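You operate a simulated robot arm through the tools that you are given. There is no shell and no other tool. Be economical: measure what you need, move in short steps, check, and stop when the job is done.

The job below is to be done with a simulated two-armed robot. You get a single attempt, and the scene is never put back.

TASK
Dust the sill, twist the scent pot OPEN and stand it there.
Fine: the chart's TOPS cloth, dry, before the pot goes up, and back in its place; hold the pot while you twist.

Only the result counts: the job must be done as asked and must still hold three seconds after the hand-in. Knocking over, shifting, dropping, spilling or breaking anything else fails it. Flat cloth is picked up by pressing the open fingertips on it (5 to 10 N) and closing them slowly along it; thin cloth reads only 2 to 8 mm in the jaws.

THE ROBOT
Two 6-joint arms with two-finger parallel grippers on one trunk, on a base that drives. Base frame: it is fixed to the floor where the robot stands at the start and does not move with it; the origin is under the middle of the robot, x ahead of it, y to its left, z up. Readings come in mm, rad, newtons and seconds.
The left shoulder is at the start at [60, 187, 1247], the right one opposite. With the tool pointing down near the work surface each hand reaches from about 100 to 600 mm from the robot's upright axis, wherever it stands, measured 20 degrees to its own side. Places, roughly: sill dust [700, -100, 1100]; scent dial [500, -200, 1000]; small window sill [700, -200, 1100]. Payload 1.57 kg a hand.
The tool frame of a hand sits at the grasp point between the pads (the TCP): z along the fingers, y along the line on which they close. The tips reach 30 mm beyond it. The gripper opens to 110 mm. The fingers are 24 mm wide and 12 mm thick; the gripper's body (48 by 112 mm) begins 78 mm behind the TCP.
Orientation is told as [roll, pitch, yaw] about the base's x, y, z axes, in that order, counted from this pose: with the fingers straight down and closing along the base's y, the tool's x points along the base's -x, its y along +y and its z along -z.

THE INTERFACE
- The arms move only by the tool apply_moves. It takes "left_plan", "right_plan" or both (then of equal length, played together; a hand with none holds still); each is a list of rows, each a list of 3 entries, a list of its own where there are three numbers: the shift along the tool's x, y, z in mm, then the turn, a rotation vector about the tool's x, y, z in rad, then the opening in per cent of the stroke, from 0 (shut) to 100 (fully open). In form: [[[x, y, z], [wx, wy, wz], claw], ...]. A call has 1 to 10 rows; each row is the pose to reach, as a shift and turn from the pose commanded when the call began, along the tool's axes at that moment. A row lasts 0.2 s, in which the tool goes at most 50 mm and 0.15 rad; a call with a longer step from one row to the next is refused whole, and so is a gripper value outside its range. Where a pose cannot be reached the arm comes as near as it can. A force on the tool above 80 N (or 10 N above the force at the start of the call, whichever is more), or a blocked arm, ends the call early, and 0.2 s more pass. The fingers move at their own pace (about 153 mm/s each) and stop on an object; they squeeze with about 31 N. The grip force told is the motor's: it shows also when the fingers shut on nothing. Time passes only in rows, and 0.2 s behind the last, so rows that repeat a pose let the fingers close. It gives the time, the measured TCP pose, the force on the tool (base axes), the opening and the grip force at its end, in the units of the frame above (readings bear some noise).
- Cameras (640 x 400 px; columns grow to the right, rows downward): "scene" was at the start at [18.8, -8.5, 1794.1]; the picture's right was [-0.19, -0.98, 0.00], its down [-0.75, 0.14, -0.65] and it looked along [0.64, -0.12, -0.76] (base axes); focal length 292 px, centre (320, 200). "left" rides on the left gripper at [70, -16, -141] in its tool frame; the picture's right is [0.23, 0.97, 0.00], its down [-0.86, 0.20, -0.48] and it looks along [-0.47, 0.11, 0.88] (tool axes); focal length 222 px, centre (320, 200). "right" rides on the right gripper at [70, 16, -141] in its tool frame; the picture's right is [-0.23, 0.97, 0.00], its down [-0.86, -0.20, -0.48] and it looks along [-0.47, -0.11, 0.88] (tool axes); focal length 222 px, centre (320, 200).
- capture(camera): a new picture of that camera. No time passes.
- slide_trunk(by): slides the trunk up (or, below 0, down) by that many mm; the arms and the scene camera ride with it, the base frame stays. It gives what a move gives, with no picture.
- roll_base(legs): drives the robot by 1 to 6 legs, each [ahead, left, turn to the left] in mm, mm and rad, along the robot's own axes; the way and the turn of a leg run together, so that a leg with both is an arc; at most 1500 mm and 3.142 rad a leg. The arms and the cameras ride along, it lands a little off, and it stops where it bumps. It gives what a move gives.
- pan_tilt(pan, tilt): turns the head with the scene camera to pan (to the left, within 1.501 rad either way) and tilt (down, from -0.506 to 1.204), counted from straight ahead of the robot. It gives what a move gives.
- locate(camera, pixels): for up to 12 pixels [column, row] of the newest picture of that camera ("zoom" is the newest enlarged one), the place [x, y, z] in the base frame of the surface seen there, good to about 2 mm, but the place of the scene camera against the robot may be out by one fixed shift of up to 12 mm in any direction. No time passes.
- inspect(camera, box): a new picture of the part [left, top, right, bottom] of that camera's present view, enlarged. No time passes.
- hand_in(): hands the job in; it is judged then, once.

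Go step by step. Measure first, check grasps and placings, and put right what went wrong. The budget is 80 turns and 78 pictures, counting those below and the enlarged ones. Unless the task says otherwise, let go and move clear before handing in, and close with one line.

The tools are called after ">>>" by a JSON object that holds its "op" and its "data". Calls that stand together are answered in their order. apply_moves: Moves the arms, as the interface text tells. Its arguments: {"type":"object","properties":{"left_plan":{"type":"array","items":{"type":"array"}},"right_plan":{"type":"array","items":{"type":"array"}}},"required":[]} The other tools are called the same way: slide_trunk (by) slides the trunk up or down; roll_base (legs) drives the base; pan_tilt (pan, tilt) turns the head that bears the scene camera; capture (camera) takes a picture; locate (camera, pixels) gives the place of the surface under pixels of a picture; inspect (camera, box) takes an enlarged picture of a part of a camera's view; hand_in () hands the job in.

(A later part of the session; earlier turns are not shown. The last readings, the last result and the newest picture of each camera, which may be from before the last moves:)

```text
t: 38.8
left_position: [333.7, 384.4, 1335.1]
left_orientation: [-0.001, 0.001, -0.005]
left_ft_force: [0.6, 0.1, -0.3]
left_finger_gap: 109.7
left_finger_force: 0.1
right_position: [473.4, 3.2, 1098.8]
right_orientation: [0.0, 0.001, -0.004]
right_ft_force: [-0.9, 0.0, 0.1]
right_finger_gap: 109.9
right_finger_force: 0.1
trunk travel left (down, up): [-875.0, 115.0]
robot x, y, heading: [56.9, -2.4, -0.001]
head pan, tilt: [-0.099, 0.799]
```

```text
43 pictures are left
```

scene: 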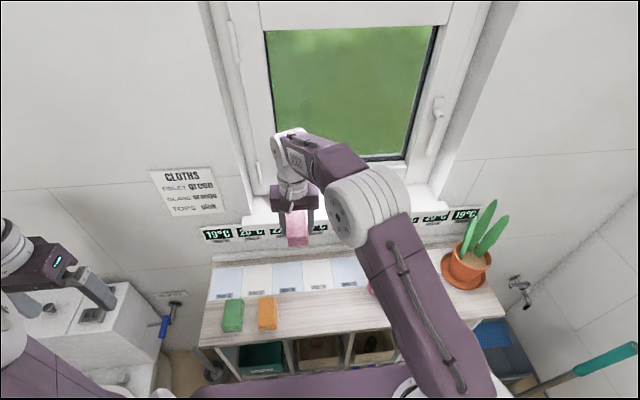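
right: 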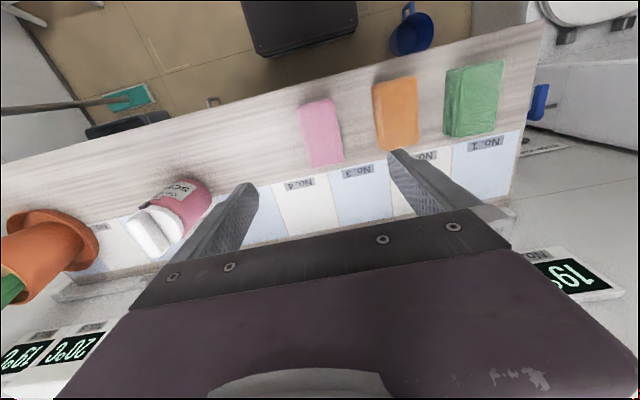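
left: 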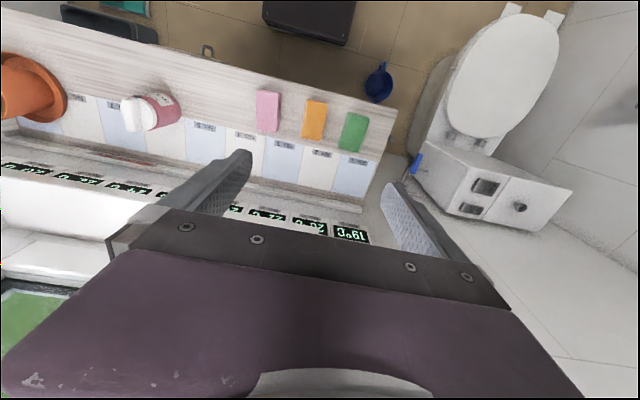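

The cloth stands back in its place at (320,130). Now the pot: I'll enlarge it from both wrist and scene views to find the OPEN mark.

>>> {"op": "inspect", "data": {"camera": "right", "box": [116, 165, 228, 265]}}

>>> {"op": "capture", "data": {"camera": "scene"}}

>>> {"op": "locate", "data": {"camera": "right", "pixels": [[160, 230], [135, 225], [165, 250], [195, 188], [205, 205], [175, 180], [210, 200]]}}

```text
4.00 times, centred on (172, 215) of right
```

zoom: 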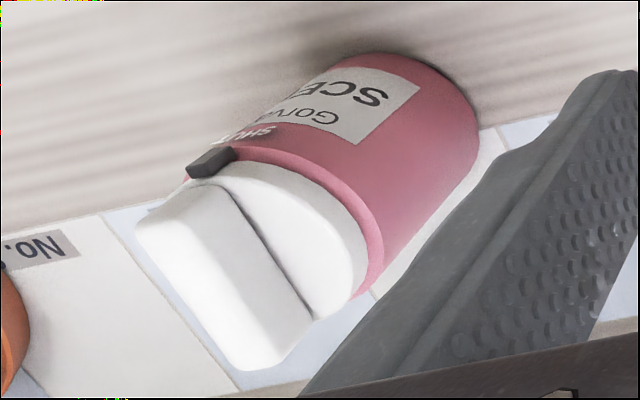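

```text
41 pictures are left
```

scene: 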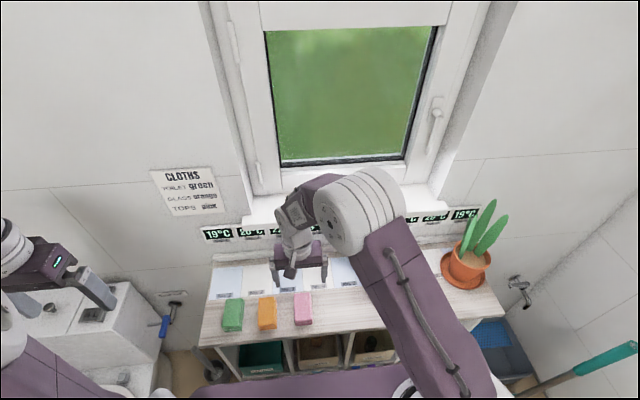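

```text
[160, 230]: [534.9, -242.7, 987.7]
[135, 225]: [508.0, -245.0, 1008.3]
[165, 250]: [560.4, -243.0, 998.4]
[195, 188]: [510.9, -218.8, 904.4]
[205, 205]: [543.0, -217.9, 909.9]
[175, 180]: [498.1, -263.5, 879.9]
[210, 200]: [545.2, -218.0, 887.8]
```

The pot's left side bears no mark, so OPEN must be on the right or behind. I'll swing the right hand back and over to y≈−430 to look from there.

>>> {"op": "apply_moves", "data": {"right_plan": [[[40, -25, -25], [0, 0, 0], 100], [[75, -60, -40], [0, 0, 0], 100], [[90, -105, -40], [0, 0, 0], 100], [[90, -150, -40], [0, 0, 0], 100], [[90, -195, -40], [0, 0, 0], 100], [[90, -243, -40], [0, 0, 0], 100], [[90, -290, -40], [0, 0, 0], 100], [[90, -338, -40], [0, 0, 0], 100], [[90, -385, -40], [0, 0, 0], 100], [[90, -430, -40], [0, 0, 0], 100]]}}

>>> {"op": "capture", "data": {"camera": "right"}}

>>> {"op": "capture", "data": {"camera": "scene"}}

```text
refused: row 1 steps farther than a row can; nothing moved
```

```text
40 pictures are left
```

right: 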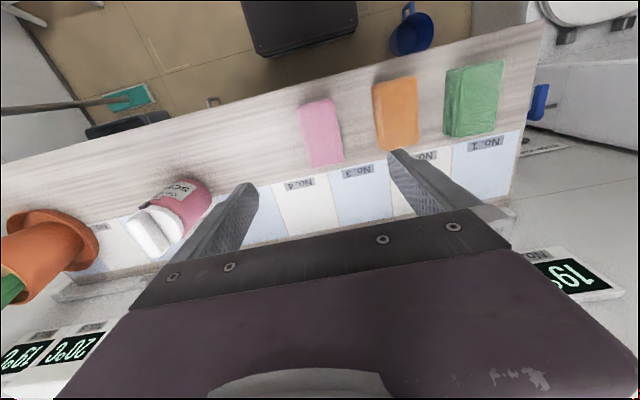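

```text
39 pictures are left
```

scene: 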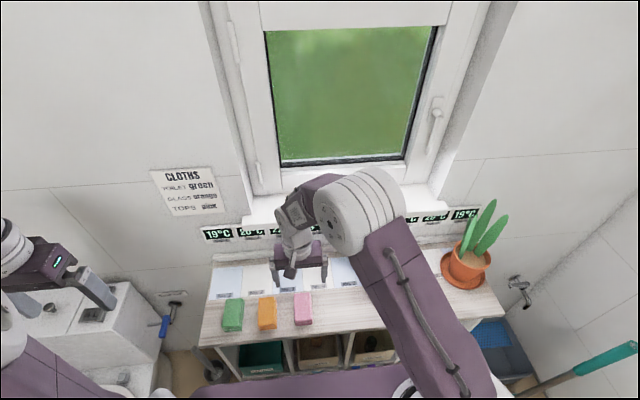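

The move was refused for a step that was too long. I'll use shorter rows.

>>> {"op": "apply_moves", "data": {"right_plan": [[[35, -15, -20], [0, 0, 0], 100], [[65, -45, -35], [0, 0, 0], 100], [[85, -88, -40], [0, 0, 0], 100], [[90, -135, -40], [0, 0, 0], 100], [[90, -183, -40], [0, 0, 0], 100], [[90, -231, -40], [0, 0, 0], 100], [[90, -279, -40], [0, 0, 0], 100], [[90, -327, -40], [0, 0, 0], 100], [[90, -375, -40], [0, 0, 0], 100], [[90, -423, -40], [0, 0, 0], 100]]}}

>>> {"op": "capture", "data": {"camera": "right"}}

```text
t: 41.0
left_position: [333.5, 382.9, 1336.0]
left_orientation: [0.0, 0.001, -0.002]
left_ft_force: [0.2, 0.2, 0.3]
left_finger_gap: 110.0
left_finger_force: 0.1
right_position: [382.8, -425.5, 1138.1]
right_orientation: [0.002, 0.002, -0.003]
right_ft_force: [0.5, -0.9, -0.1]
right_finger_gap: 109.9
right_finger_force: 0.1
trunk travel left (down, up): [-875.0, 115.0]
robot x, y, heading: [59.1, 2.9, 0.0]
head pan, tilt: [-0.099, 0.799]
```

```text
38 pictures are left
```

right: 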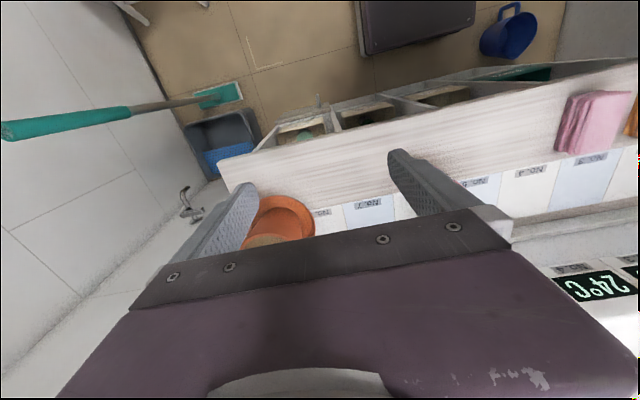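

The pot is hidden behind the right finger at about (430,200). I'll check the plant's height, then shut the fingers and rise for a free view.

>>> {"op": "locate", "data": {"camera": "scene", "pixels": [[491, 203], [500, 221], [472, 225], [467, 265], [447, 265]]}}

>>> {"op": "apply_moves", "data": {"right_plan": [[[0, 0, -45], [0, 0, 0], 50], [[0, 0, -85], [0, 0, 0], 0], [[-30, 0, -110], [0, 0, 0], 0], [[-57, 0, -120], [0, 0, 0], 0], [[-57, 0, -120], [0, 0, 0], 0]]}}

>>> {"op": "capture", "data": {"camera": "right"}}

```text
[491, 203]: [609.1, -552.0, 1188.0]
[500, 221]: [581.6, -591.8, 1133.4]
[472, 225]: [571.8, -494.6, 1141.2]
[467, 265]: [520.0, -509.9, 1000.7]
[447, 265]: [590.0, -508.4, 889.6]
```

```text
t: 42.2
left_position: [333.3, 385.2, 1336.7]
left_orientation: [0.0, -0.002, -0.005]
left_ft_force: [0.2, -0.3, -0.4]
left_finger_gap: 110.0
left_finger_force: 0.1
right_position: [437.9, -421.4, 1261.8]
right_orientation: [0.0, 0.0, -0.004]
right_ft_force: [-0.1, 0.0, 0.7]
right_finger_gap: 0.0
right_finger_force: 21.2
trunk travel left (down, up): [-875.0, 115.0]
robot x, y, heading: [61.4, -1.0, -0.007]
head pan, tilt: [-0.099, 0.799]
```

```text
37 pictures are left
```

right: 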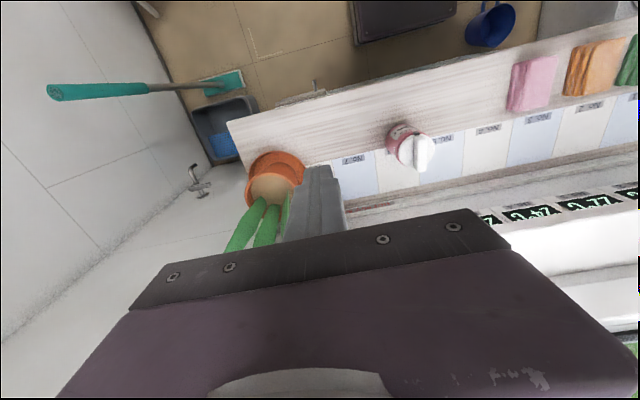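

The pot is in view at (412,147). I'll enlarge it.

>>> {"op": "inspect", "data": {"camera": "right", "box": [372, 115, 452, 185]}}

>>> {"op": "locate", "data": {"camera": "right", "pixels": [[390, 132], [391, 150], [402, 168], [406, 125], [424, 152], [404, 150], [413, 140], [425, 168], [430, 135]]}}

```text
5.71 times, centred on (412, 150) of right
```

zoom: 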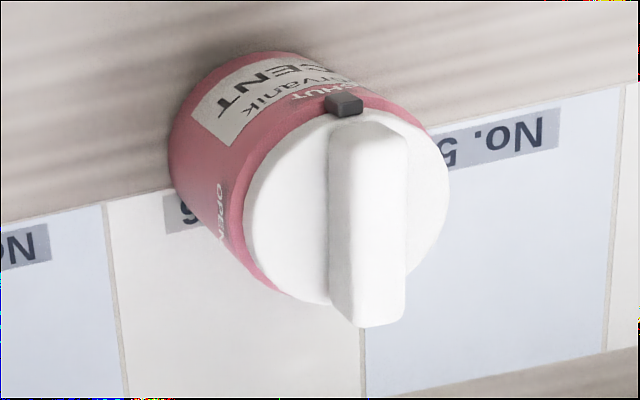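

```text
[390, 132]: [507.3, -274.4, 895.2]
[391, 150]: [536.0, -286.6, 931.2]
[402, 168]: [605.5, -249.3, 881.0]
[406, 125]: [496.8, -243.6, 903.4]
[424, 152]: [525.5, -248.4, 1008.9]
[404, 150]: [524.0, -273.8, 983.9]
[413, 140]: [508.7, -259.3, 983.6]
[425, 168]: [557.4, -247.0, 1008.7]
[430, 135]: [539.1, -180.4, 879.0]
```

OPEN stands at zoom (220,210), a quarter turn from SHUT, on the −y side. I'll locate both marks and the pointer to get the exact turn.

>>> {"op": "locate", "data": {"camera": "zoom", "pixels": [[220, 190], [221, 212], [222, 238], [343, 103], [310, 97], [180, 150], [350, 140], [385, 310], [392, 150], [345, 300], [405, 200], [440, 180]]}}

```text
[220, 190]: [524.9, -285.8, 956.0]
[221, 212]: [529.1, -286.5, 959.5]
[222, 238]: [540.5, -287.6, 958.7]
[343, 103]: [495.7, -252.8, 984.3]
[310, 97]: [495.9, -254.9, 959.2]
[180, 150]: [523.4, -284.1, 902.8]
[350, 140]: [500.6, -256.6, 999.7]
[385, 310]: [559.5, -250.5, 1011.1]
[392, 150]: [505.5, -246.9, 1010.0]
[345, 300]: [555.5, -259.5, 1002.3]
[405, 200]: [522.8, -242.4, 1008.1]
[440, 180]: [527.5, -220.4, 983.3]
```

OPEN lies exactly at −y of the pot's axis (531, −251), so the dial must turn +90° (counter-clockwise from above). The left hand will hold the body at a 45° slant, so I'll stage it first: move inward and yaw −45°.

>>> {"op": "apply_moves", "data": {"left_plan": [[[5, -35, 15], [0, 0, 0.1], 100], [[10, -70, 32], [0, 0, 0.2], 100], [[15, -105, 50], [0, 0, 0.3], 100], [[20, -140, 67], [0, 0, 0.4], 100], [[25, -175, 84], [0, 0, 0.5], 100], [[30, -210, 101], [0, 0, 0.6], 100], [[34, -248, 118], [0, 0, 0.7], 100], [[34, -284, 136], [0, 0, 0.785], 100], [[34, -284, 136], [0, 0, 0.785], 100]]}}

>>> {"op": "capture", "data": {"camera": "scene"}}

```text
t: 44.2
left_position: [296.4, 98.5, 1197.0]
left_orientation: [0.001, -0.001, -0.789]
left_ft_force: [-0.7, 1.2, 0.7]
left_finger_gap: 109.8
left_finger_force: 0.1
right_position: [439.0, -420.5, 1261.5]
right_orientation: [-0.001, 0.0, -0.004]
right_ft_force: [0.3, -0.2, -1.2]
right_finger_gap: 0.1
right_finger_force: 21.4
trunk travel left (down, up): [-875.0, 115.0]
robot x, y, heading: [59.1, 4.4, -0.005]
head pan, tilt: [-0.099, 0.799]
```

```text
35 pictures are left
```

scene: 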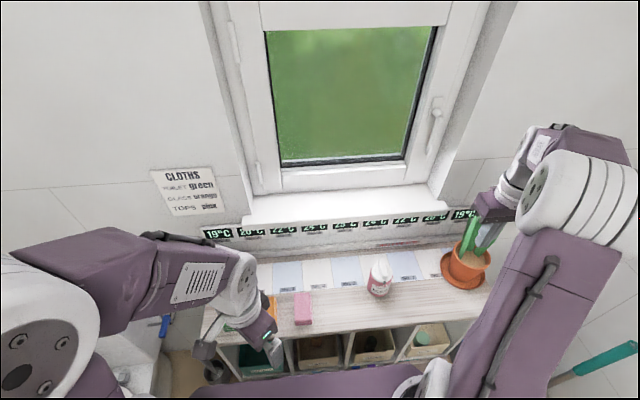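

The left hand is staged and clear. Now I'll pitch it −45° while moving to the pre-grasp point (471,−190,1015).

>>> {"op": "apply_moves", "data": {"left_plan": [[[-36, -9, 10], [0, -0.1, 0], 100], [[-73, -18, 25], [0, -0.22, 0], 100], [[-110, -27, 45], [0, -0.35, 0], 100], [[-148, -36, 65], [0, -0.47, 0], 100], [[-185, -45, 87], [0, -0.6, 0], 100], [[-222, -54, 110], [0, -0.72, 0], 100], [[-258, -63, 135], [0, -0.785, 0], 100], [[-294, -72, 160], [0, -0.785, 0], 100], [[-327, -80, 182], [0, -0.785, 0], 100], [[-327, -80, 182], [0, -0.785, 0], 100]]}}

>>> {"op": "capture", "data": {"camera": "scene"}}

>>> {"op": "capture", "data": {"camera": "left"}}

```text
t: 46.4
left_position: [516.1, -153.8, 1019.7]
left_orientation: [-0.052, -0.773, -0.785]
left_ft_force: [-0.3, 0.4, 0.8]
left_finger_gap: 109.9
left_finger_force: 0.0
left hand out of reach, approached as far as the arm can: row 3, 4, 5, 6, 7, 8, 9, 10
right_position: [438.2, -419.5, 1261.8]
right_orientation: [-0.001, 0.0, -0.004]
right_ft_force: [-0.5, -0.2, 0.4]
right_finger_gap: 0.0
right_finger_force: 22.2
trunk travel left (down, up): [-875.0, 115.0]
robot x, y, heading: [60.5, -1.5, -0.005]
head pan, tilt: [-0.099, 0.799]
```

```text
34 pictures are left
```

scene: 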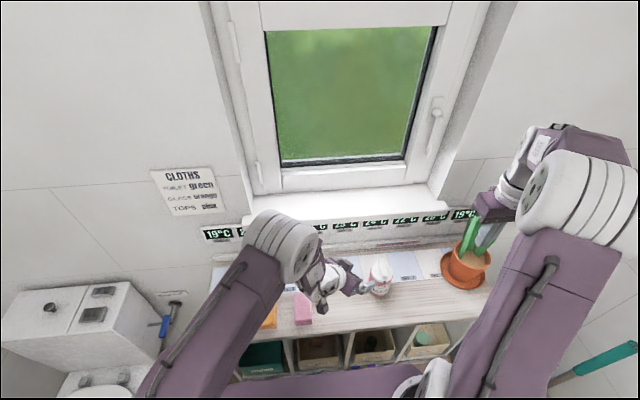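

```text
33 pictures are left
```

left: 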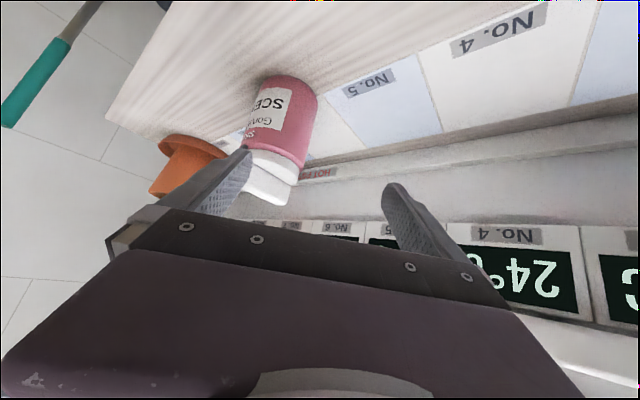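

The left arm stopped short, pulled toward +x/+y: the target is too close to the shoulder. I'll back the robot 60 mm and 40 mm to the right, which also brings the hand to the pre-grasp point.

>>> {"op": "roll_base", "data": {"legs": [[-60, -40, 0]]}}

>>> {"op": "capture", "data": {"camera": "left"}}

>>> {"op": "capture", "data": {"camera": "scene"}}

```text
t: 47.5
left_position: [462.3, -189.2, 1017.2]
left_orientation: [-0.061, -0.773, -0.777]
left_ft_force: [0.9, -0.6, 0.5]
left_finger_gap: 109.9
left_finger_force: 0.0
right_position: [388.0, -455.6, 1261.5]
right_orientation: [-0.002, 0.007, -0.002]
right_ft_force: [0.6, 0.6, -0.6]
right_finger_gap: 0.0
right_finger_force: 21.2
trunk travel left (down, up): [-875.0, 115.0]
robot x, y, heading: [-4.0, -40.0, -0.002]
head pan, tilt: [-0.099, 0.799]
```

```text
32 pictures are left
```

left: 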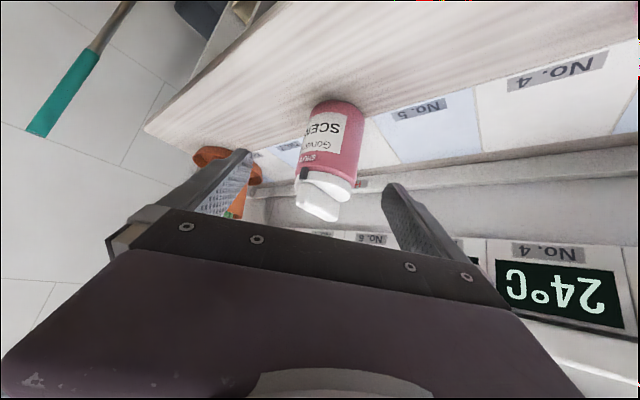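

```text
31 pictures are left
```

scene: 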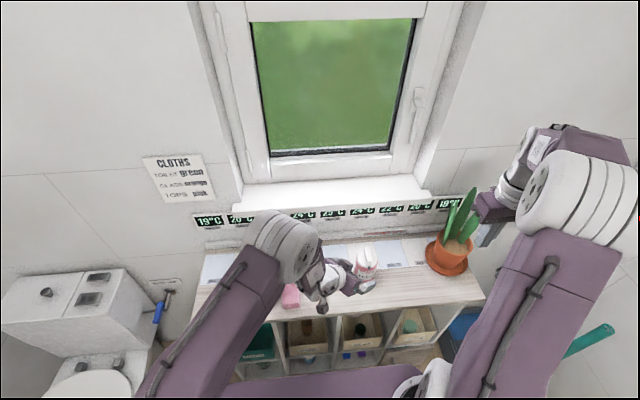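

The hand now faces the pot, which sits between the fingers at (335,150). A small test step along the tool axis shows where the command stands.

>>> {"op": "apply_moves", "data": {"left_plan": [[[0, 0, 10], [0, 0, 0], 100], [[0, 0, 20], [0, 0, 0], 100], [[0, 0, 20], [0, 0, 0], 100]]}}

```text
t: 48.3
left_position: [465.1, -203.6, 1005.8]
left_orientation: [-0.051, -0.775, -0.783]
left_ft_force: [0.1, -0.4, -1.0]
left_finger_gap: 110.3
left_finger_force: 0.1
right_position: [378.1, -459.6, 1261.8]
right_orientation: [0.002, 0.0, -0.001]
right_ft_force: [-0.4, -0.1, 0.1]
right_finger_gap: 0.0
right_finger_force: 21.0
trunk travel left (down, up): [-875.0, 115.0]
robot x, y, heading: [-3.9, -38.7, 0.002]
head pan, tilt: [-0.099, 0.799]
```

The step went as predicted. I'll straighten the small roll, shift 13 mm along tool y to centre on the pot, and advance 98 mm.

>>> {"op": "apply_moves", "data": {"left_plan": [[[-1, 7, 0], [-0.025, 0, 0], 100], [[-3, 13, 5], [-0.05, 0, 0], 100], [[-3, 13, 25], [-0.05, 0, 0], 100], [[-3, 13, 45], [-0.05, 0, 0], 100], [[-3, 13, 60], [-0.05, 0, 0], 100], [[-3, 13, 60], [-0.05, 0, 0], 100]]}}

>>> {"op": "capture", "data": {"camera": "left"}}

>>> {"op": "inspect", "data": {"camera": "scene", "box": [260, 200, 420, 330]}}

```text
t: 49.7
left_position: [508.6, -228.2, 965.3]
left_orientation: [-0.012, -0.771, -0.784]
left_ft_force: [0.6, -0.4, -0.4]
left_finger_gap: 109.9
left_finger_force: 0.1
left hand out of reach, approached as far as the arm can: row 2, 3, 4
right_position: [381.6, -458.8, 1261.7]
right_orientation: [0.003, 0.0, -0.002]
right_ft_force: [-0.7, 0.5, 0.2]
right_finger_gap: 0.1
right_finger_force: 21.5
trunk travel left (down, up): [-875.0, 115.0]
robot x, y, heading: [-4.5, -36.3, -0.004]
head pan, tilt: [-0.099, 0.799]
```

```text
30 pictures are left
```

left: 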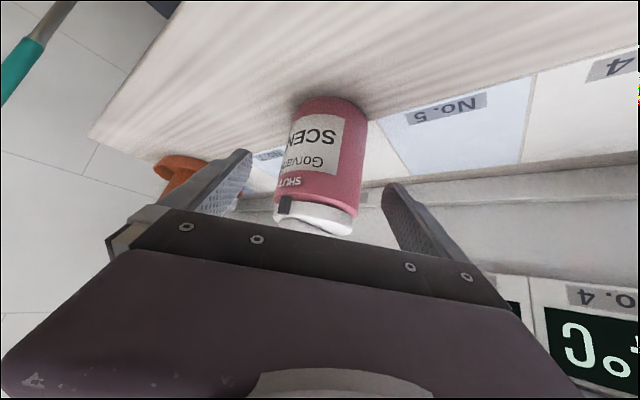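

```text
3.08 times, centred on (340, 265) of scene
```

zoom: 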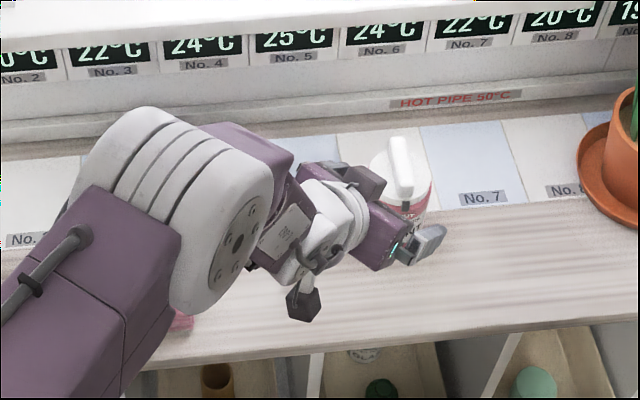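

The pot is centred between the fingers. I'll advance the last 36 mm and check the elbow's height over the pink cloth.

>>> {"op": "locate", "data": {"camera": "zoom", "pixels": [[200, 290], [190, 240], [240, 240], [305, 300], [182, 322]]}}

>>> {"op": "apply_moves", "data": {"left_plan": [[[1, 0, 12], [0, 0, 0], 100], [[2, 0, 24], [0, 0, 0], 100], [[3, 0, 36], [0, 0, 0], 100], [[3, 0, 36], [0, 0, 0], 100]]}}

>>> {"op": "capture", "data": {"camera": "left"}}

```text
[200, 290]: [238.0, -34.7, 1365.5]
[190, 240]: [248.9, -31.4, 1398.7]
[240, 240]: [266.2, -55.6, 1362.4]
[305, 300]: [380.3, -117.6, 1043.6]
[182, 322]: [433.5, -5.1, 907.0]
```

```text
t: 50.7
left_position: [520.5, -243.9, 934.9]
left_orientation: [-0.003, -0.774, -0.781]
left_ft_force: [-0.1, -0.2, 0.7]
left_finger_gap: 110.1
left_finger_force: 0.1
right_position: [380.6, -459.7, 1261.7]
right_orientation: [0.001, -0.001, 0.0]
right_ft_force: [1.0, 0.3, 0.6]
right_finger_gap: 0.0
right_finger_force: 21.4
trunk travel left (down, up): [-875.0, 115.0]
robot x, y, heading: [-2.4, -40.7, -0.001]
head pan, tilt: [-0.099, 0.799]
```

```text
28 pictures are left
```

left: 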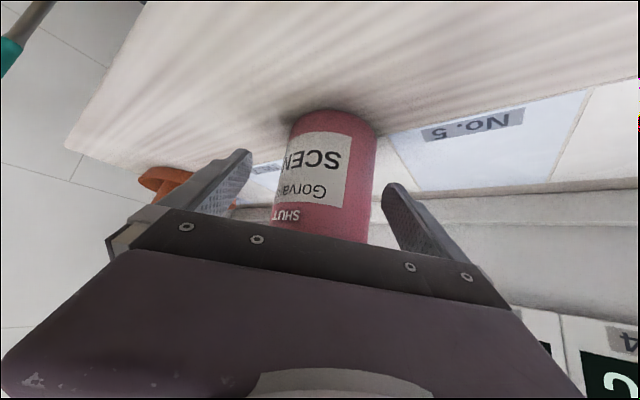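

The pot sits within the jaws, about 3 mm toward +y. I'll centre and close on the body.

>>> {"op": "apply_moves", "data": {"left_plan": [[[0, 3, 0], [0, 0, 0], 80], [[0, 3, 0], [0, 0, 0], 72], [[0, 3, 0], [0, 0, 0], 66], [[0, 3, 0], [0, 0, 0], 62], [[0, 3, 0], [0, 0, 0], 55], [[0, 3, 0], [0, 0, 0], 50]]}}

>>> {"op": "apply_moves", "data": {"right_plan": [[[0, 0, -20], [0, 0, 0], 50], [[0, 0, -20], [0, 0, 0], 50]]}}

>>> {"op": "capture", "data": {"camera": "right"}}

```text
t: 52.1
left_position: [522.9, -241.3, 935.8]
left_orientation: [-0.001, -0.776, -0.784]
left_ft_force: [1.1, 0.1, 1.6]
left_finger_gap: 70.7
left_finger_force: 30.7
right_position: [381.3, -459.9, 1261.8]
right_orientation: [0.0, 0.002, -0.001]
right_ft_force: [-0.9, 0.0, -0.3]
right_finger_gap: 0.1
right_finger_force: 21.0
trunk travel left (down, up): [-875.0, 115.0]
robot x, y, heading: [0.6, -36.3, -0.004]
head pan, tilt: [-0.099, 0.799]
```

```text
t: 52.7
left_position: [522.3, -240.3, 935.1]
left_orientation: [-0.005, -0.772, -0.783]
left_ft_force: [0.0, -0.4, 0.7]
left_finger_gap: 70.9
left_finger_force: 31.4
right_position: [379.7, -461.3, 1279.9]
right_orientation: [0.001, -0.001, -0.002]
right_ft_force: [-0.6, 0.6, -1.2]
right_finger_gap: 55.0
right_finger_force: 0.0
trunk travel left (down, up): [-875.0, 115.0]
robot x, y, heading: [-1.0, -39.5, -0.0]
head pan, tilt: [-0.099, 0.799]
```

```text
27 pictures are left
```

right: 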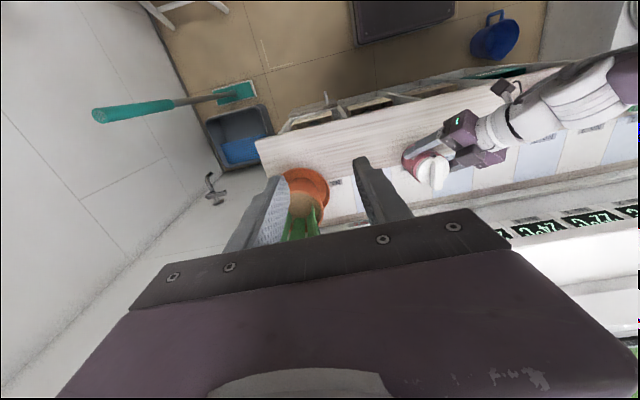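

The left hand holds the body (70.8 mm, 31 N). I'll locate the bar in the right picture and bring the right hand above it, moving in y first to keep clear of the plant.

>>> {"op": "locate", "data": {"camera": "right", "pixels": [[425, 165], [433, 175], [440, 182], [434, 160], [430, 188]]}}

>>> {"op": "apply_moves", "data": {"right_plan": [[[-5, 42, 5], [0, 0, 0], 50], [[-12, 84, 10], [0, 0, 0], 50], [[-22, 126, 15], [0, 0, 0], 50], [[-40, 165, 20], [0, 0, 0], 50], [[-65, 195, 35], [0, 0, 0], 50], [[-95, 208, 60], [0, 0, 0], 50], [[-125, 210, 90], [0, 0, 0], 50], [[-148, 210, 125], [0, 0, 0], 50], [[-148, 210, 125], [0, 0, 0], 50]]}}

>>> {"op": "capture", "data": {"camera": "right"}}

>>> {"op": "capture", "data": {"camera": "scene"}}

```text
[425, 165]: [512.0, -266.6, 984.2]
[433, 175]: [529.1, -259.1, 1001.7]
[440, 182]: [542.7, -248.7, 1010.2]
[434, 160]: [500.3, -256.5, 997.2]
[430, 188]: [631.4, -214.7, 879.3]
```

```text
t: 54.7
left_position: [522.1, -241.1, 935.4]
left_orientation: [-0.003, -0.775, -0.784]
left_ft_force: [1.7, -1.5, 0.1]
left_finger_gap: 70.8
left_finger_force: 30.7
right_position: [529.0, -251.0, 1154.6]
right_orientation: [0.001, 0.0, -0.002]
right_ft_force: [0.0, 0.2, -0.8]
right_finger_gap: 55.0
right_finger_force: 0.0
trunk travel left (down, up): [-875.0, 115.0]
robot x, y, heading: [0.6, -39.6, 0.0]
head pan, tilt: [-0.099, 0.799]
```

```text
26 pictures are left
```

right: 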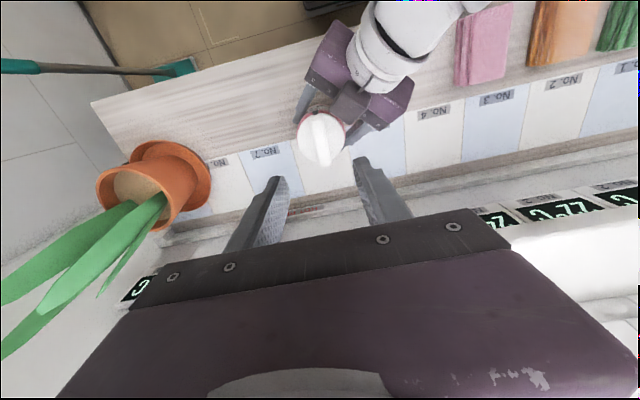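

```text
25 pictures are left
```

scene: 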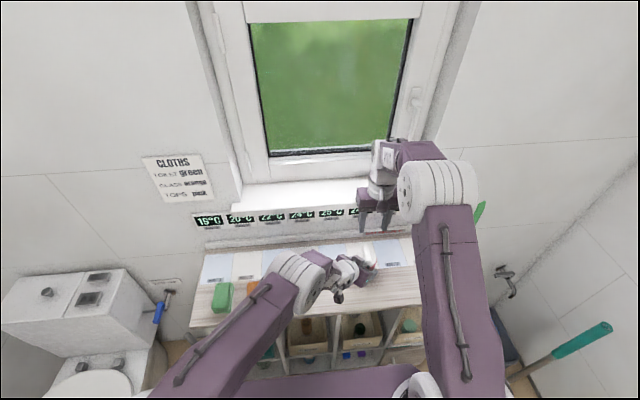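

The right hand is above the bar and the left hand lies clear to the side. I'll narrow to about 40 mm and descend to z≈1040, then check.

>>> {"op": "apply_moves", "data": {"right_plan": [[[-1, 0, 40], [0, 0, 0], 37], [[-2, 0, 75], [0, 0, 0], 37], [[-2, 0, 100], [0, 0, 0], 37], [[-2, 0, 110], [0, 0, 0], 37], [[-2, 0, 110], [0, 0, 0], 37]]}}

>>> {"op": "inspect", "data": {"camera": "right", "box": [200, 40, 440, 220]}}

>>> {"op": "inspect", "data": {"camera": "scene", "box": [300, 180, 460, 310]}}

```text
t: 55.9
left_position: [522.2, -240.6, 936.3]
left_orientation: [-0.005, -0.775, -0.784]
left_ft_force: [-0.7, 0.1, -0.3]
left_finger_gap: 70.8
left_finger_force: 31.4
right_position: [531.2, -249.9, 1046.7]
right_orientation: [-0.001, -0.001, 0.0]
right_ft_force: [1.3, 1.0, 0.2]
right_finger_gap: 40.4
right_finger_force: 0.1
trunk travel left (down, up): [-875.0, 115.0]
robot x, y, heading: [-2.2, -35.9, 0.001]
head pan, tilt: [-0.099, 0.799]
```

```text
2.22 times, centred on (320, 130) of right
```

zoom: 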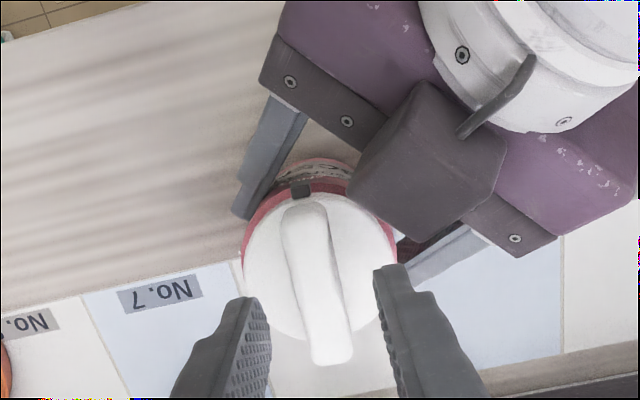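

```text
3.08 times, centred on (380, 245) of scene
```

zoom: 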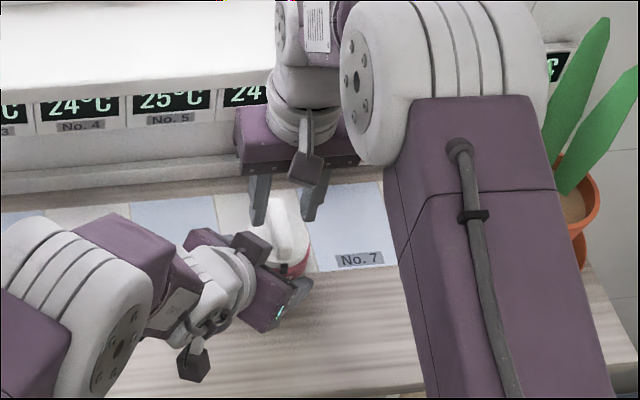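

A dark block on top of the left gripper, at zoom (430,160), lies near the dial. I'll measure it before descending.

>>> {"op": "inspect", "data": {"camera": "right", "box": [260, 60, 420, 180]}}

>>> {"op": "locate", "data": {"camera": "zoom", "pixels": [[352, 230], [370, 290], [430, 240], [480, 160], [560, 200], [490, 290], [420, 290], [310, 370], [285, 200], [248, 200]]}}

```text
3.33 times, centred on (340, 120) of right
```

zoom: 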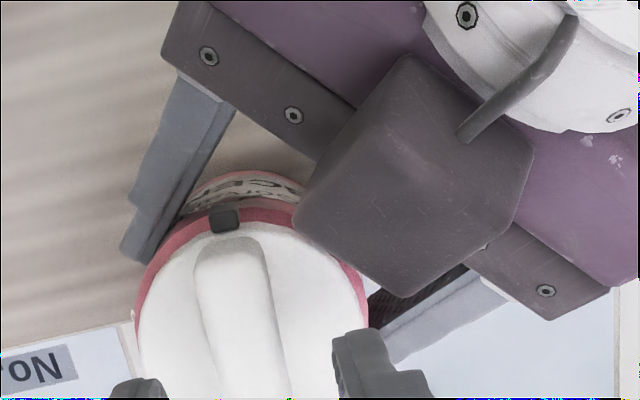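

```text
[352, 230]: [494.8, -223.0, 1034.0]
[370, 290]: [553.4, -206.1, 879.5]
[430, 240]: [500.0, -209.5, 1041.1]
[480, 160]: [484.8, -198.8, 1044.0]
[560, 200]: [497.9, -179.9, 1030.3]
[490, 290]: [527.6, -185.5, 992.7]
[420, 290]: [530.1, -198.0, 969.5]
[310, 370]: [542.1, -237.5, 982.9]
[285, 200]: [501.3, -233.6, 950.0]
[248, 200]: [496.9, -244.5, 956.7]
```

The block's nearest face is about 46 mm from the dial axis and the right fingers stay within 31 mm, so it's safe. I'll descend to z≈1021 and close on the bar.

>>> {"op": "apply_moves", "data": {"right_plan": [[[0, -1, 10], [0, 0, 0], 37], [[0, -1, 20], [0, 0, 0], 37], [[0, -1, 26], [0, 0, 0], 37], [[0, -1, 26], [0, 0, 0], 30], [[0, -1, 26], [0, 0, 0], 22], [[0, -1, 26], [0, 0, 0], 15], [[0, -1, 26], [0, 0, 0], 10], [[0, -1, 26], [0, 0, 0], 5]]}}

>>> {"op": "inspect", "data": {"camera": "right", "box": [240, 60, 400, 180]}}

```text
t: 57.7
left_position: [522.8, -242.5, 935.3]
left_orientation: [-0.003, -0.774, -0.785]
left_ft_force: [2.2, -11.0, -2.2]
left_finger_gap: 71.0
left_finger_force: 31.3
right_position: [533.1, -251.8, 1018.6]
right_orientation: [0.0, 0.002, -0.001]
right_ft_force: [-2.9, 11.3, 2.6]
right_finger_gap: 17.5
right_finger_force: 30.7
trunk travel left (down, up): [-875.0, 115.0]
robot x, y, heading: [-2.3, -39.9, -0.005]
head pan, tilt: [-0.099, 0.799]
```

```text
3.33 times, centred on (320, 120) of right
```

zoom: 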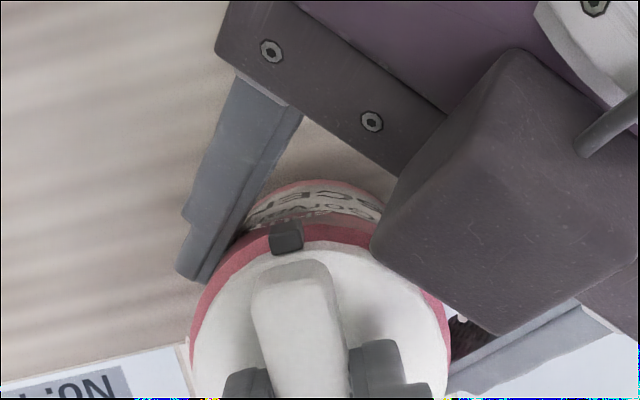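

The bar is gripped at 17.5 mm, with an 11 N side load between the hands. I'll relieve it by 1.5 mm in y and twist the first half turn step (to −0.78 about tool z, i.e. counter-clockwise).

>>> {"op": "apply_moves", "data": {"right_plan": [[[1, 1.5, 0], [0, 0, 0], 5], [[1, 1.5, 0], [0, 0, -0.1], 5], [[1, 1.5, 0], [0, 0, -0.2], 5], [[1, 1.5, 0], [0, 0, -0.3], 5], [[1, 1.5, 0], [0, 0, -0.4], 5], [[1, 1.5, 0], [0, 0, -0.5], 5], [[1, 1.5, 0], [0, 0, -0.6], 5], [[1, 1.5, 0], [0, 0, -0.7], 5], [[1, 1.5, 0], [0, 0, -0.785], 5]]}}

>>> {"op": "inspect", "data": {"camera": "right", "box": [220, 40, 420, 190]}}

```text
t: 59.7
left_position: [524.0, -241.0, 936.1]
left_orientation: [-0.002, -0.772, -0.785]
left_ft_force: [-11.8, 10.3, 11.0]
left_finger_gap: 70.8
left_finger_force: 31.2
right_position: [530.0, -247.8, 1020.7]
right_orientation: [0.0, -0.002, 0.784]
right_ft_force: [15.6, -10.9, -2.0]
right_finger_gap: 17.5
right_finger_force: 31.1
trunk travel left (down, up): [-875.0, 115.0]
robot x, y, heading: [0.1, -38.3, 0.001]
head pan, tilt: [-0.099, 0.799]
```

```text
2.67 times, centred on (320, 115) of right
```

zoom: 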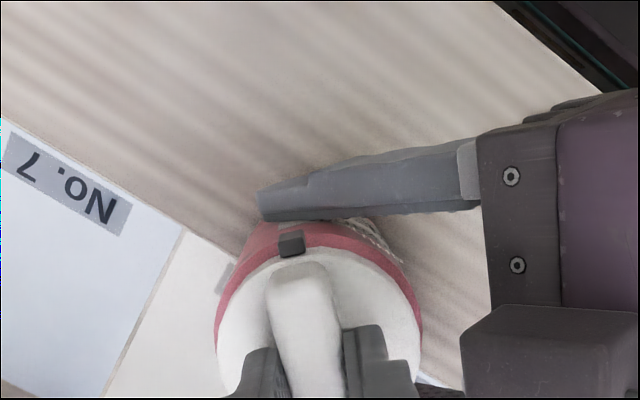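

The dial follows: the pointer has moved 45°. I'll continue the remaining 45°, easing the side load by 1.5 mm.

>>> {"op": "apply_moves", "data": {"right_plan": [[[0, -1.5, 0], [0, 0, -0.1], 5], [[0, -1.5, 0], [0, 0, -0.2], 5], [[0, -1.5, 0], [0, 0, -0.3], 5], [[0, -1.5, 0], [0, 0, -0.4], 5], [[0, -1.5, 0], [0, 0, -0.5], 5], [[0, -1.5, 0], [0, 0, -0.6], 5], [[0, -1.5, 0], [0, 0, -0.7], 5], [[0, -1.5, 0], [0, 0, -0.79], 5], [[0, -1.5, 0], [0, 0, -0.79], 5]]}}

>>> {"op": "inspect", "data": {"camera": "right", "box": [220, 40, 420, 190]}}

>>> {"op": "inspect", "data": {"camera": "scene", "box": [320, 200, 440, 300]}}

```text
t: 61.7
left_position: [522.4, -241.4, 936.3]
left_orientation: [-0.005, -0.775, -0.783]
left_ft_force: [-0.2, -4.9, -1.6]
left_finger_gap: 71.1
left_finger_force: 31.1
right_position: [530.5, -249.1, 1019.3]
right_orientation: [0.001, 0.0, 1.575]
right_ft_force: [0.6, 4.9, 5.6]
right_finger_gap: 17.0
right_finger_force: 31.2
trunk travel left (down, up): [-875.0, 115.0]
robot x, y, heading: [-0.6, -39.4, -0.005]
head pan, tilt: [-0.099, 0.799]
```

```text
2.67 times, centred on (320, 115) of right
```

zoom: 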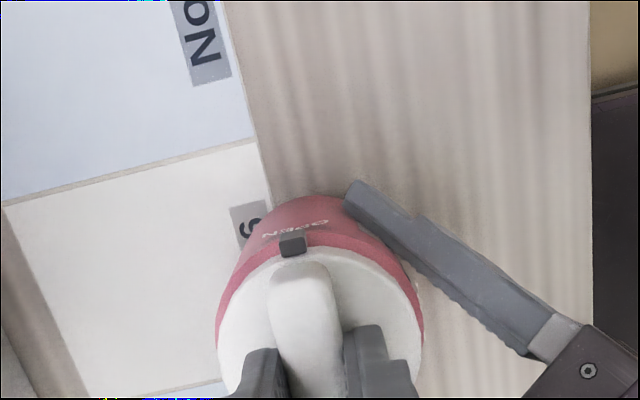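

```text
4.00 times, centred on (380, 250) of scene
```

zoom: 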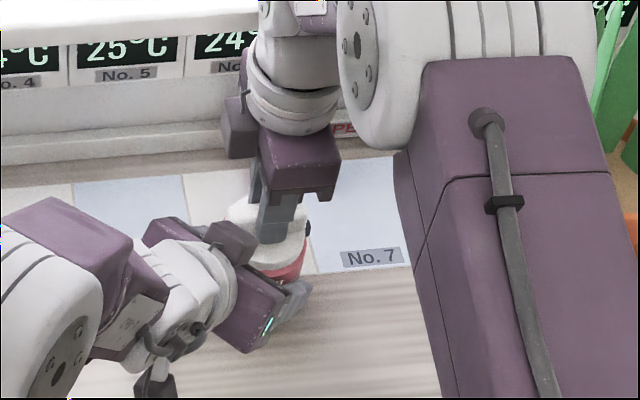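

The pointer now sits at OPEN (zoom (292,243)). I'll release the bar with the right hand and lift straight up.

>>> {"op": "apply_moves", "data": {"right_plan": [[[0, 0, 0], [0, 0, 0], 20], [[0, 0, 0], [0, 0, 0], 28], [[0, 0, 0], [0, 0, 0], 34], [[0, 0, -15], [0, 0, 0], 34], [[0, 0, -50], [0, 0, 0], 34], [[0, 0, -95], [0, 0, 0], 34], [[0, 0, -140], [0, 0, 0], 34], [[0, 0, -185], [0, 0, 0], 34], [[0, 0, -230], [0, 0, 0], 34], [[0, 0, -270], [0, 0, 0], 34]]}}

>>> {"op": "capture", "data": {"camera": "scene"}}

>>> {"op": "inspect", "data": {"camera": "right", "box": [240, 60, 400, 180]}}

```text
t: 63.9
left_position: [523.2, -241.8, 935.4]
left_orientation: [-0.004, -0.774, -0.782]
left_ft_force: [-0.9, -0.2, -0.6]
left_finger_gap: 71.0
left_finger_force: 30.8
right_position: [528.3, -252.6, 1286.1]
right_orientation: [-0.001, -0.001, 1.573]
right_ft_force: [-0.3, -0.4, -0.3]
right_finger_gap: 37.5
right_finger_force: 0.0
trunk travel left (down, up): [-875.0, 115.0]
robot x, y, heading: [1.3, -38.4, -0.0]
head pan, tilt: [-0.099, 0.799]
```

```text
17 pictures are left
```

scene: 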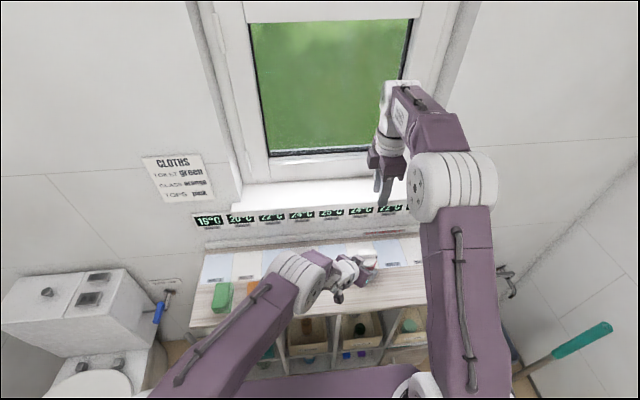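

```text
3.33 times, centred on (320, 120) of right
```

zoom: 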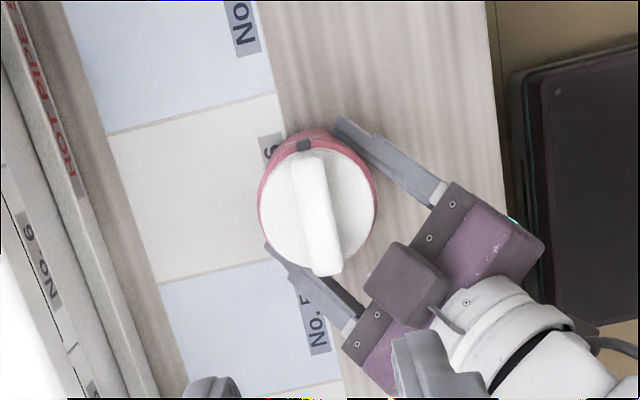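

The dial is at OPEN and free. I'll withdraw the right hand back and to the right, then lift the pot with the left.

>>> {"op": "apply_moves", "data": {"right_plan": [[[15, 40, 0], [0, 0, 0], 34], [[35, 80, 0], [0, 0, 0], 34], [[60, 120, 0], [0, 0, 0], 34], [[90, 155, 0], [0, 0, 0], 34], [[120, 185, 0], [0, 0, 0], 34], [[145, 205, 0], [0, 0, 0], 34], [[145, 205, 0], [0, 0, 0], 34]]}}

>>> {"op": "apply_moves", "data": {"left_plan": [[[-3.5, 0, -3.6], [0, 0, 0], 45], [[-10, 0, -10.5], [0, 0, 0], 45], [[-21, 0, -21.5], [0, 0, 0], 45], [[-35, 0, -36], [0, 0, 0], 45], [[-56, 0, -57], [0, 0, 0], 45], [[-77, 0, -79], [0, 0, 0], 45], [[-98, 0, -100], [0, 0, 0], 45], [[-119, 0, -122], [0, 0, 0], 45], [[-140, 0, -143], [0, 0, 0], 45], [[-140, 0, -143], [0, 0, 0], 45]]}}

>>> {"op": "capture", "data": {"camera": "scene"}}

```text
t: 65.5
left_position: [523.6, -241.5, 936.3]
left_orientation: [-0.003, -0.775, -0.783]
left_ft_force: [-0.2, -0.1, -0.1]
left_finger_gap: 70.9
left_finger_force: 30.6
right_position: [329.8, -396.1, 1288.9]
right_orientation: [0.001, 0.0, 1.576]
right_ft_force: [0.5, 0.2, 0.2]
right_finger_gap: 37.7
right_finger_force: 0.1
trunk travel left (down, up): [-875.0, 115.0]
robot x, y, heading: [-0.9, -36.6, -0.001]
head pan, tilt: [-0.099, 0.799]
```

```text
t: 67.7
left_position: [526.0, -238.6, 1139.1]
left_orientation: [-0.004, -0.773, -0.781]
left_ft_force: [-0.4, -0.2, -3.7]
left_finger_gap: 71.0
left_finger_force: 31.4
right_position: [327.5, -396.7, 1287.6]
right_orientation: [-0.001, -0.001, 1.575]
right_ft_force: [0.2, 0.3, 0.1]
right_finger_gap: 37.4
right_finger_force: 0.1
trunk travel left (down, up): [-875.0, 115.0]
robot x, y, heading: [-1.7, -35.2, 0.001]
head pan, tilt: [-0.099, 0.799]
```

```text
15 pictures are left
```

scene: 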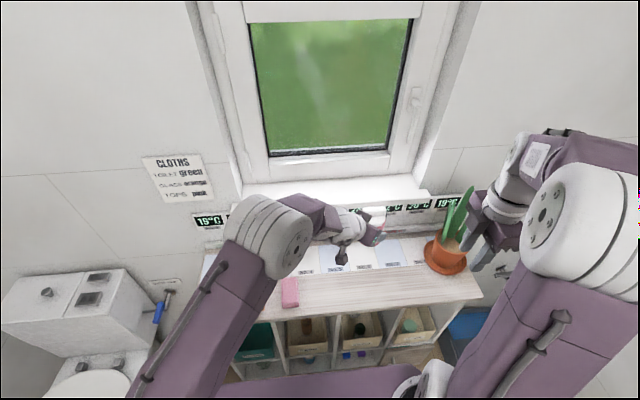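

The pot is lifted and secure. I'll raise it 60 mm more and drive ahead 110 mm.

>>> {"op": "apply_moves", "data": {"left_plan": [[[-14, 0, -14], [0, 0, 0], 45], [[-28, 0, -29], [0, 0, 0], 45], [[-42, 0, -43], [0, 0, 0], 45], [[-42, 0, -43], [0, 0, 0], 45]]}}

>>> {"op": "roll_base", "data": {"legs": [[110, 0, 0]]}}

>>> {"op": "capture", "data": {"camera": "scene"}}

```text
t: 68.7
left_position: [524.2, -239.3, 1197.7]
left_orientation: [-0.004, -0.775, -0.782]
left_ft_force: [0.5, -0.2, -3.2]
left_finger_gap: 70.8
left_finger_force: 31.0
right_position: [329.1, -396.7, 1287.6]
right_orientation: [0.001, 0.001, 1.574]
right_ft_force: [0.1, 0.5, 0.1]
right_finger_gap: 37.3
right_finger_force: 0.1
trunk travel left (down, up): [-875.0, 115.0]
robot x, y, heading: [-1.4, -38.9, -0.004]
head pan, tilt: [-0.099, 0.799]
```

```text
t: 69.9
left_position: [630.6, -241.0, 1198.2]
left_orientation: [0.002, -0.776, -0.785]
left_ft_force: [-1.1, 0.5, -4.0]
left_finger_gap: 70.9
left_finger_force: 30.7
right_position: [435.1, -397.6, 1288.9]
right_orientation: [-0.004, 0.001, 1.575]
right_ft_force: [-0.4, 0.2, -0.2]
right_finger_gap: 37.4
right_finger_force: 0.0
trunk travel left (down, up): [-875.0, 115.0]
robot x, y, heading: [112.4, -36.0, -0.008]
head pan, tilt: [-0.099, 0.799]
```

```text
14 pictures are left
```

scene: 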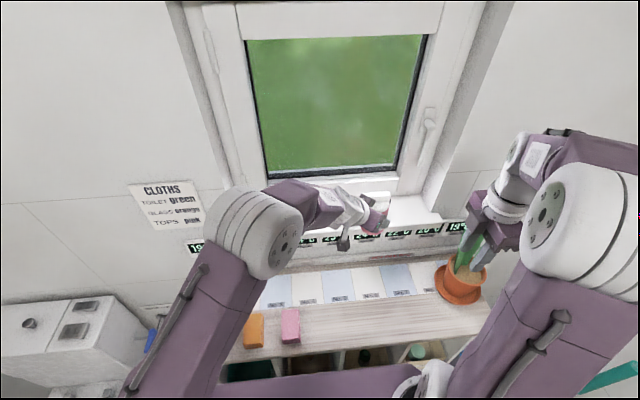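

Driven up to the sill with everything upright. I'll shift the pot to about (706,−200) and lower it to 15 mm above the sill.

>>> {"op": "apply_moves", "data": {"left_plan": [[[-2, 20, 2], [0, 0, 0], 45], [[-3, 40, 3], [0, 0, 0], 45], [[-5, 60, 5], [0, 0, 0], 45], [[-7, 80, 6], [0, 0, 0], 45], [[3, 80, 16], [0, 0, 0], 45], [[11, 80, 24], [0, 0, 0], 45], [[11, 80, 24], [0, 0, 0], 45]]}}

>>> {"op": "capture", "data": {"camera": "left"}}

>>> {"op": "inspect", "data": {"camera": "scene", "box": [300, 150, 460, 270]}}

```text
t: 71.5
left_position: [699.4, -189.0, 1171.6]
left_orientation: [-0.004, -0.774, -0.784]
left_ft_force: [-0.5, -0.7, -3.7]
left_finger_gap: 70.7
left_finger_force: 31.1
right_position: [439.6, -396.5, 1288.2]
right_orientation: [0.001, 0.0, 1.571]
right_ft_force: [0.6, -0.7, 0.3]
right_finger_gap: 37.5
right_finger_force: 0.0
trunk travel left (down, up): [-875.0, 115.0]
robot x, y, heading: [108.6, -41.8, -0.005]
head pan, tilt: [-0.099, 0.799]
```

```text
13 pictures are left
```

left: 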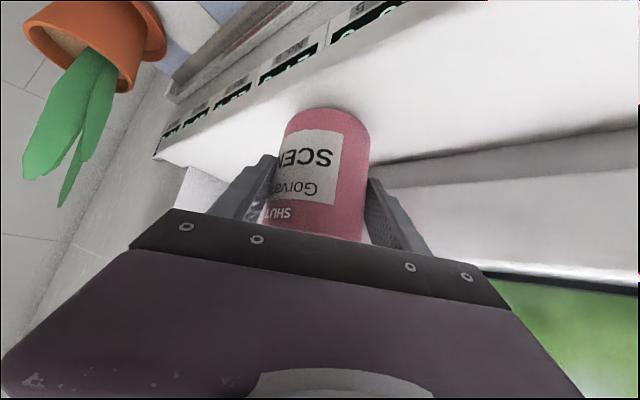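

```text
3.33 times, centred on (380, 210) of scene
```

zoom: 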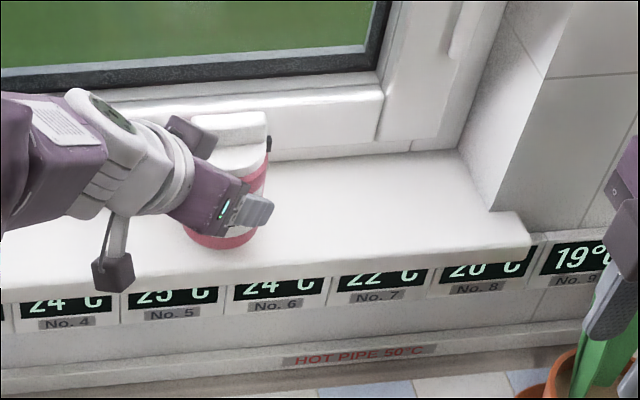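

The pot hangs just above the sill. I'll locate the sill's front edge and the frame in the left picture to confirm the clearances.

>>> {"op": "locate", "data": {"camera": "left", "pixels": [[300, 80], [300, 70], [380, 42], [420, 150], [420, 175], [440, 200], [400, 185], [330, 110], [320, 115]]}}

```text
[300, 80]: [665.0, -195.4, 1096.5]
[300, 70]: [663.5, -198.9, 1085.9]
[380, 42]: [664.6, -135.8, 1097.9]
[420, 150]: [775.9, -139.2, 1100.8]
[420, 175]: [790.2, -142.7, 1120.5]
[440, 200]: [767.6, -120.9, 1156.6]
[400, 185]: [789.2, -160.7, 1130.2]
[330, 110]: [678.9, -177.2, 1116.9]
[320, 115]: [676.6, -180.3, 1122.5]
```

The front edge is at x=664 and the frame at 767, so the pot at 708±36 fits. I'll nudge 4 mm inward and lower to touch.

>>> {"op": "apply_moves", "data": {"left_plan": [[[0, 3, 4], [0, 0, 0], 45], [[4, 3, 8], [0, 0, 0], 45], [[6, 3, 10], [0, 0, 0], 45], [[7, 3, 11], [0, 0, 0], 45], [[8, 3, 12], [0, 0, 0], 45]]}}

```text
t: 72.7
left_position: [702.5, -190.4, 1158.8]
left_orientation: [-0.001, -0.774, -0.785]
left_ft_force: [0.9, -0.4, -0.6]
left_finger_gap: 71.2
left_finger_force: 31.6
right_position: [439.1, -398.4, 1287.4]
right_orientation: [0.002, 0.0, 1.573]
right_ft_force: [0.6, 0.4, -0.4]
right_finger_gap: 37.3
right_finger_force: 0.2
trunk travel left (down, up): [-875.0, 115.0]
robot x, y, heading: [107.9, -38.4, -0.002]
head pan, tilt: [-0.099, 0.799]
```

The load has dropped from −3.7 to −0.6 N: the pot is touching. I'll lower a last millimetre, then open slightly.

>>> {"op": "apply_moves", "data": {"left_plan": [[[0.7, 0, 0.7], [0, 0, 0], 45], [[0.7, 0, 0.7], [0, 0, 0], 62], [[0.7, 0, 0.7], [0, 0, 0], 67], [[0.7, 0, 0.7], [0, 0, 0], 71], [[0.7, 0, 0.7], [0, 0, 0], 71]]}}

>>> {"op": "capture", "data": {"camera": "left"}}

```text
t: 73.9
left_position: [702.1, -188.7, 1158.0]
left_orientation: [-0.003, -0.775, -0.783]
left_ft_force: [0.2, -0.3, 0.0]
left_finger_gap: 78.3
left_finger_force: 0.1
right_position: [438.7, -398.3, 1287.7]
right_orientation: [0.0, 0.0, 1.572]
right_ft_force: [-0.6, 0.5, -0.5]
right_finger_gap: 37.4
right_finger_force: 0.0
trunk travel left (down, up): [-875.0, 115.0]
robot x, y, heading: [111.8, -42.9, -0.003]
head pan, tilt: [-0.099, 0.799]
```

```text
11 pictures are left
```

left: 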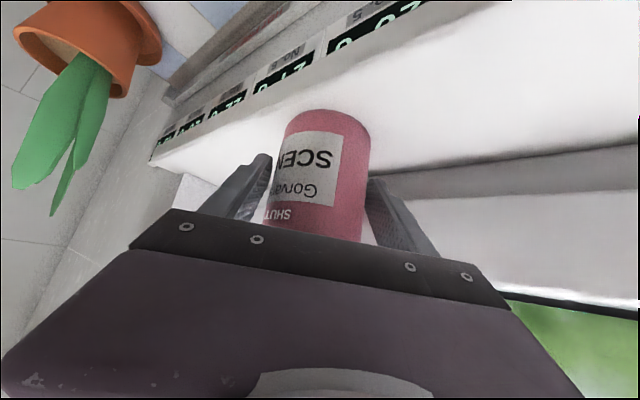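

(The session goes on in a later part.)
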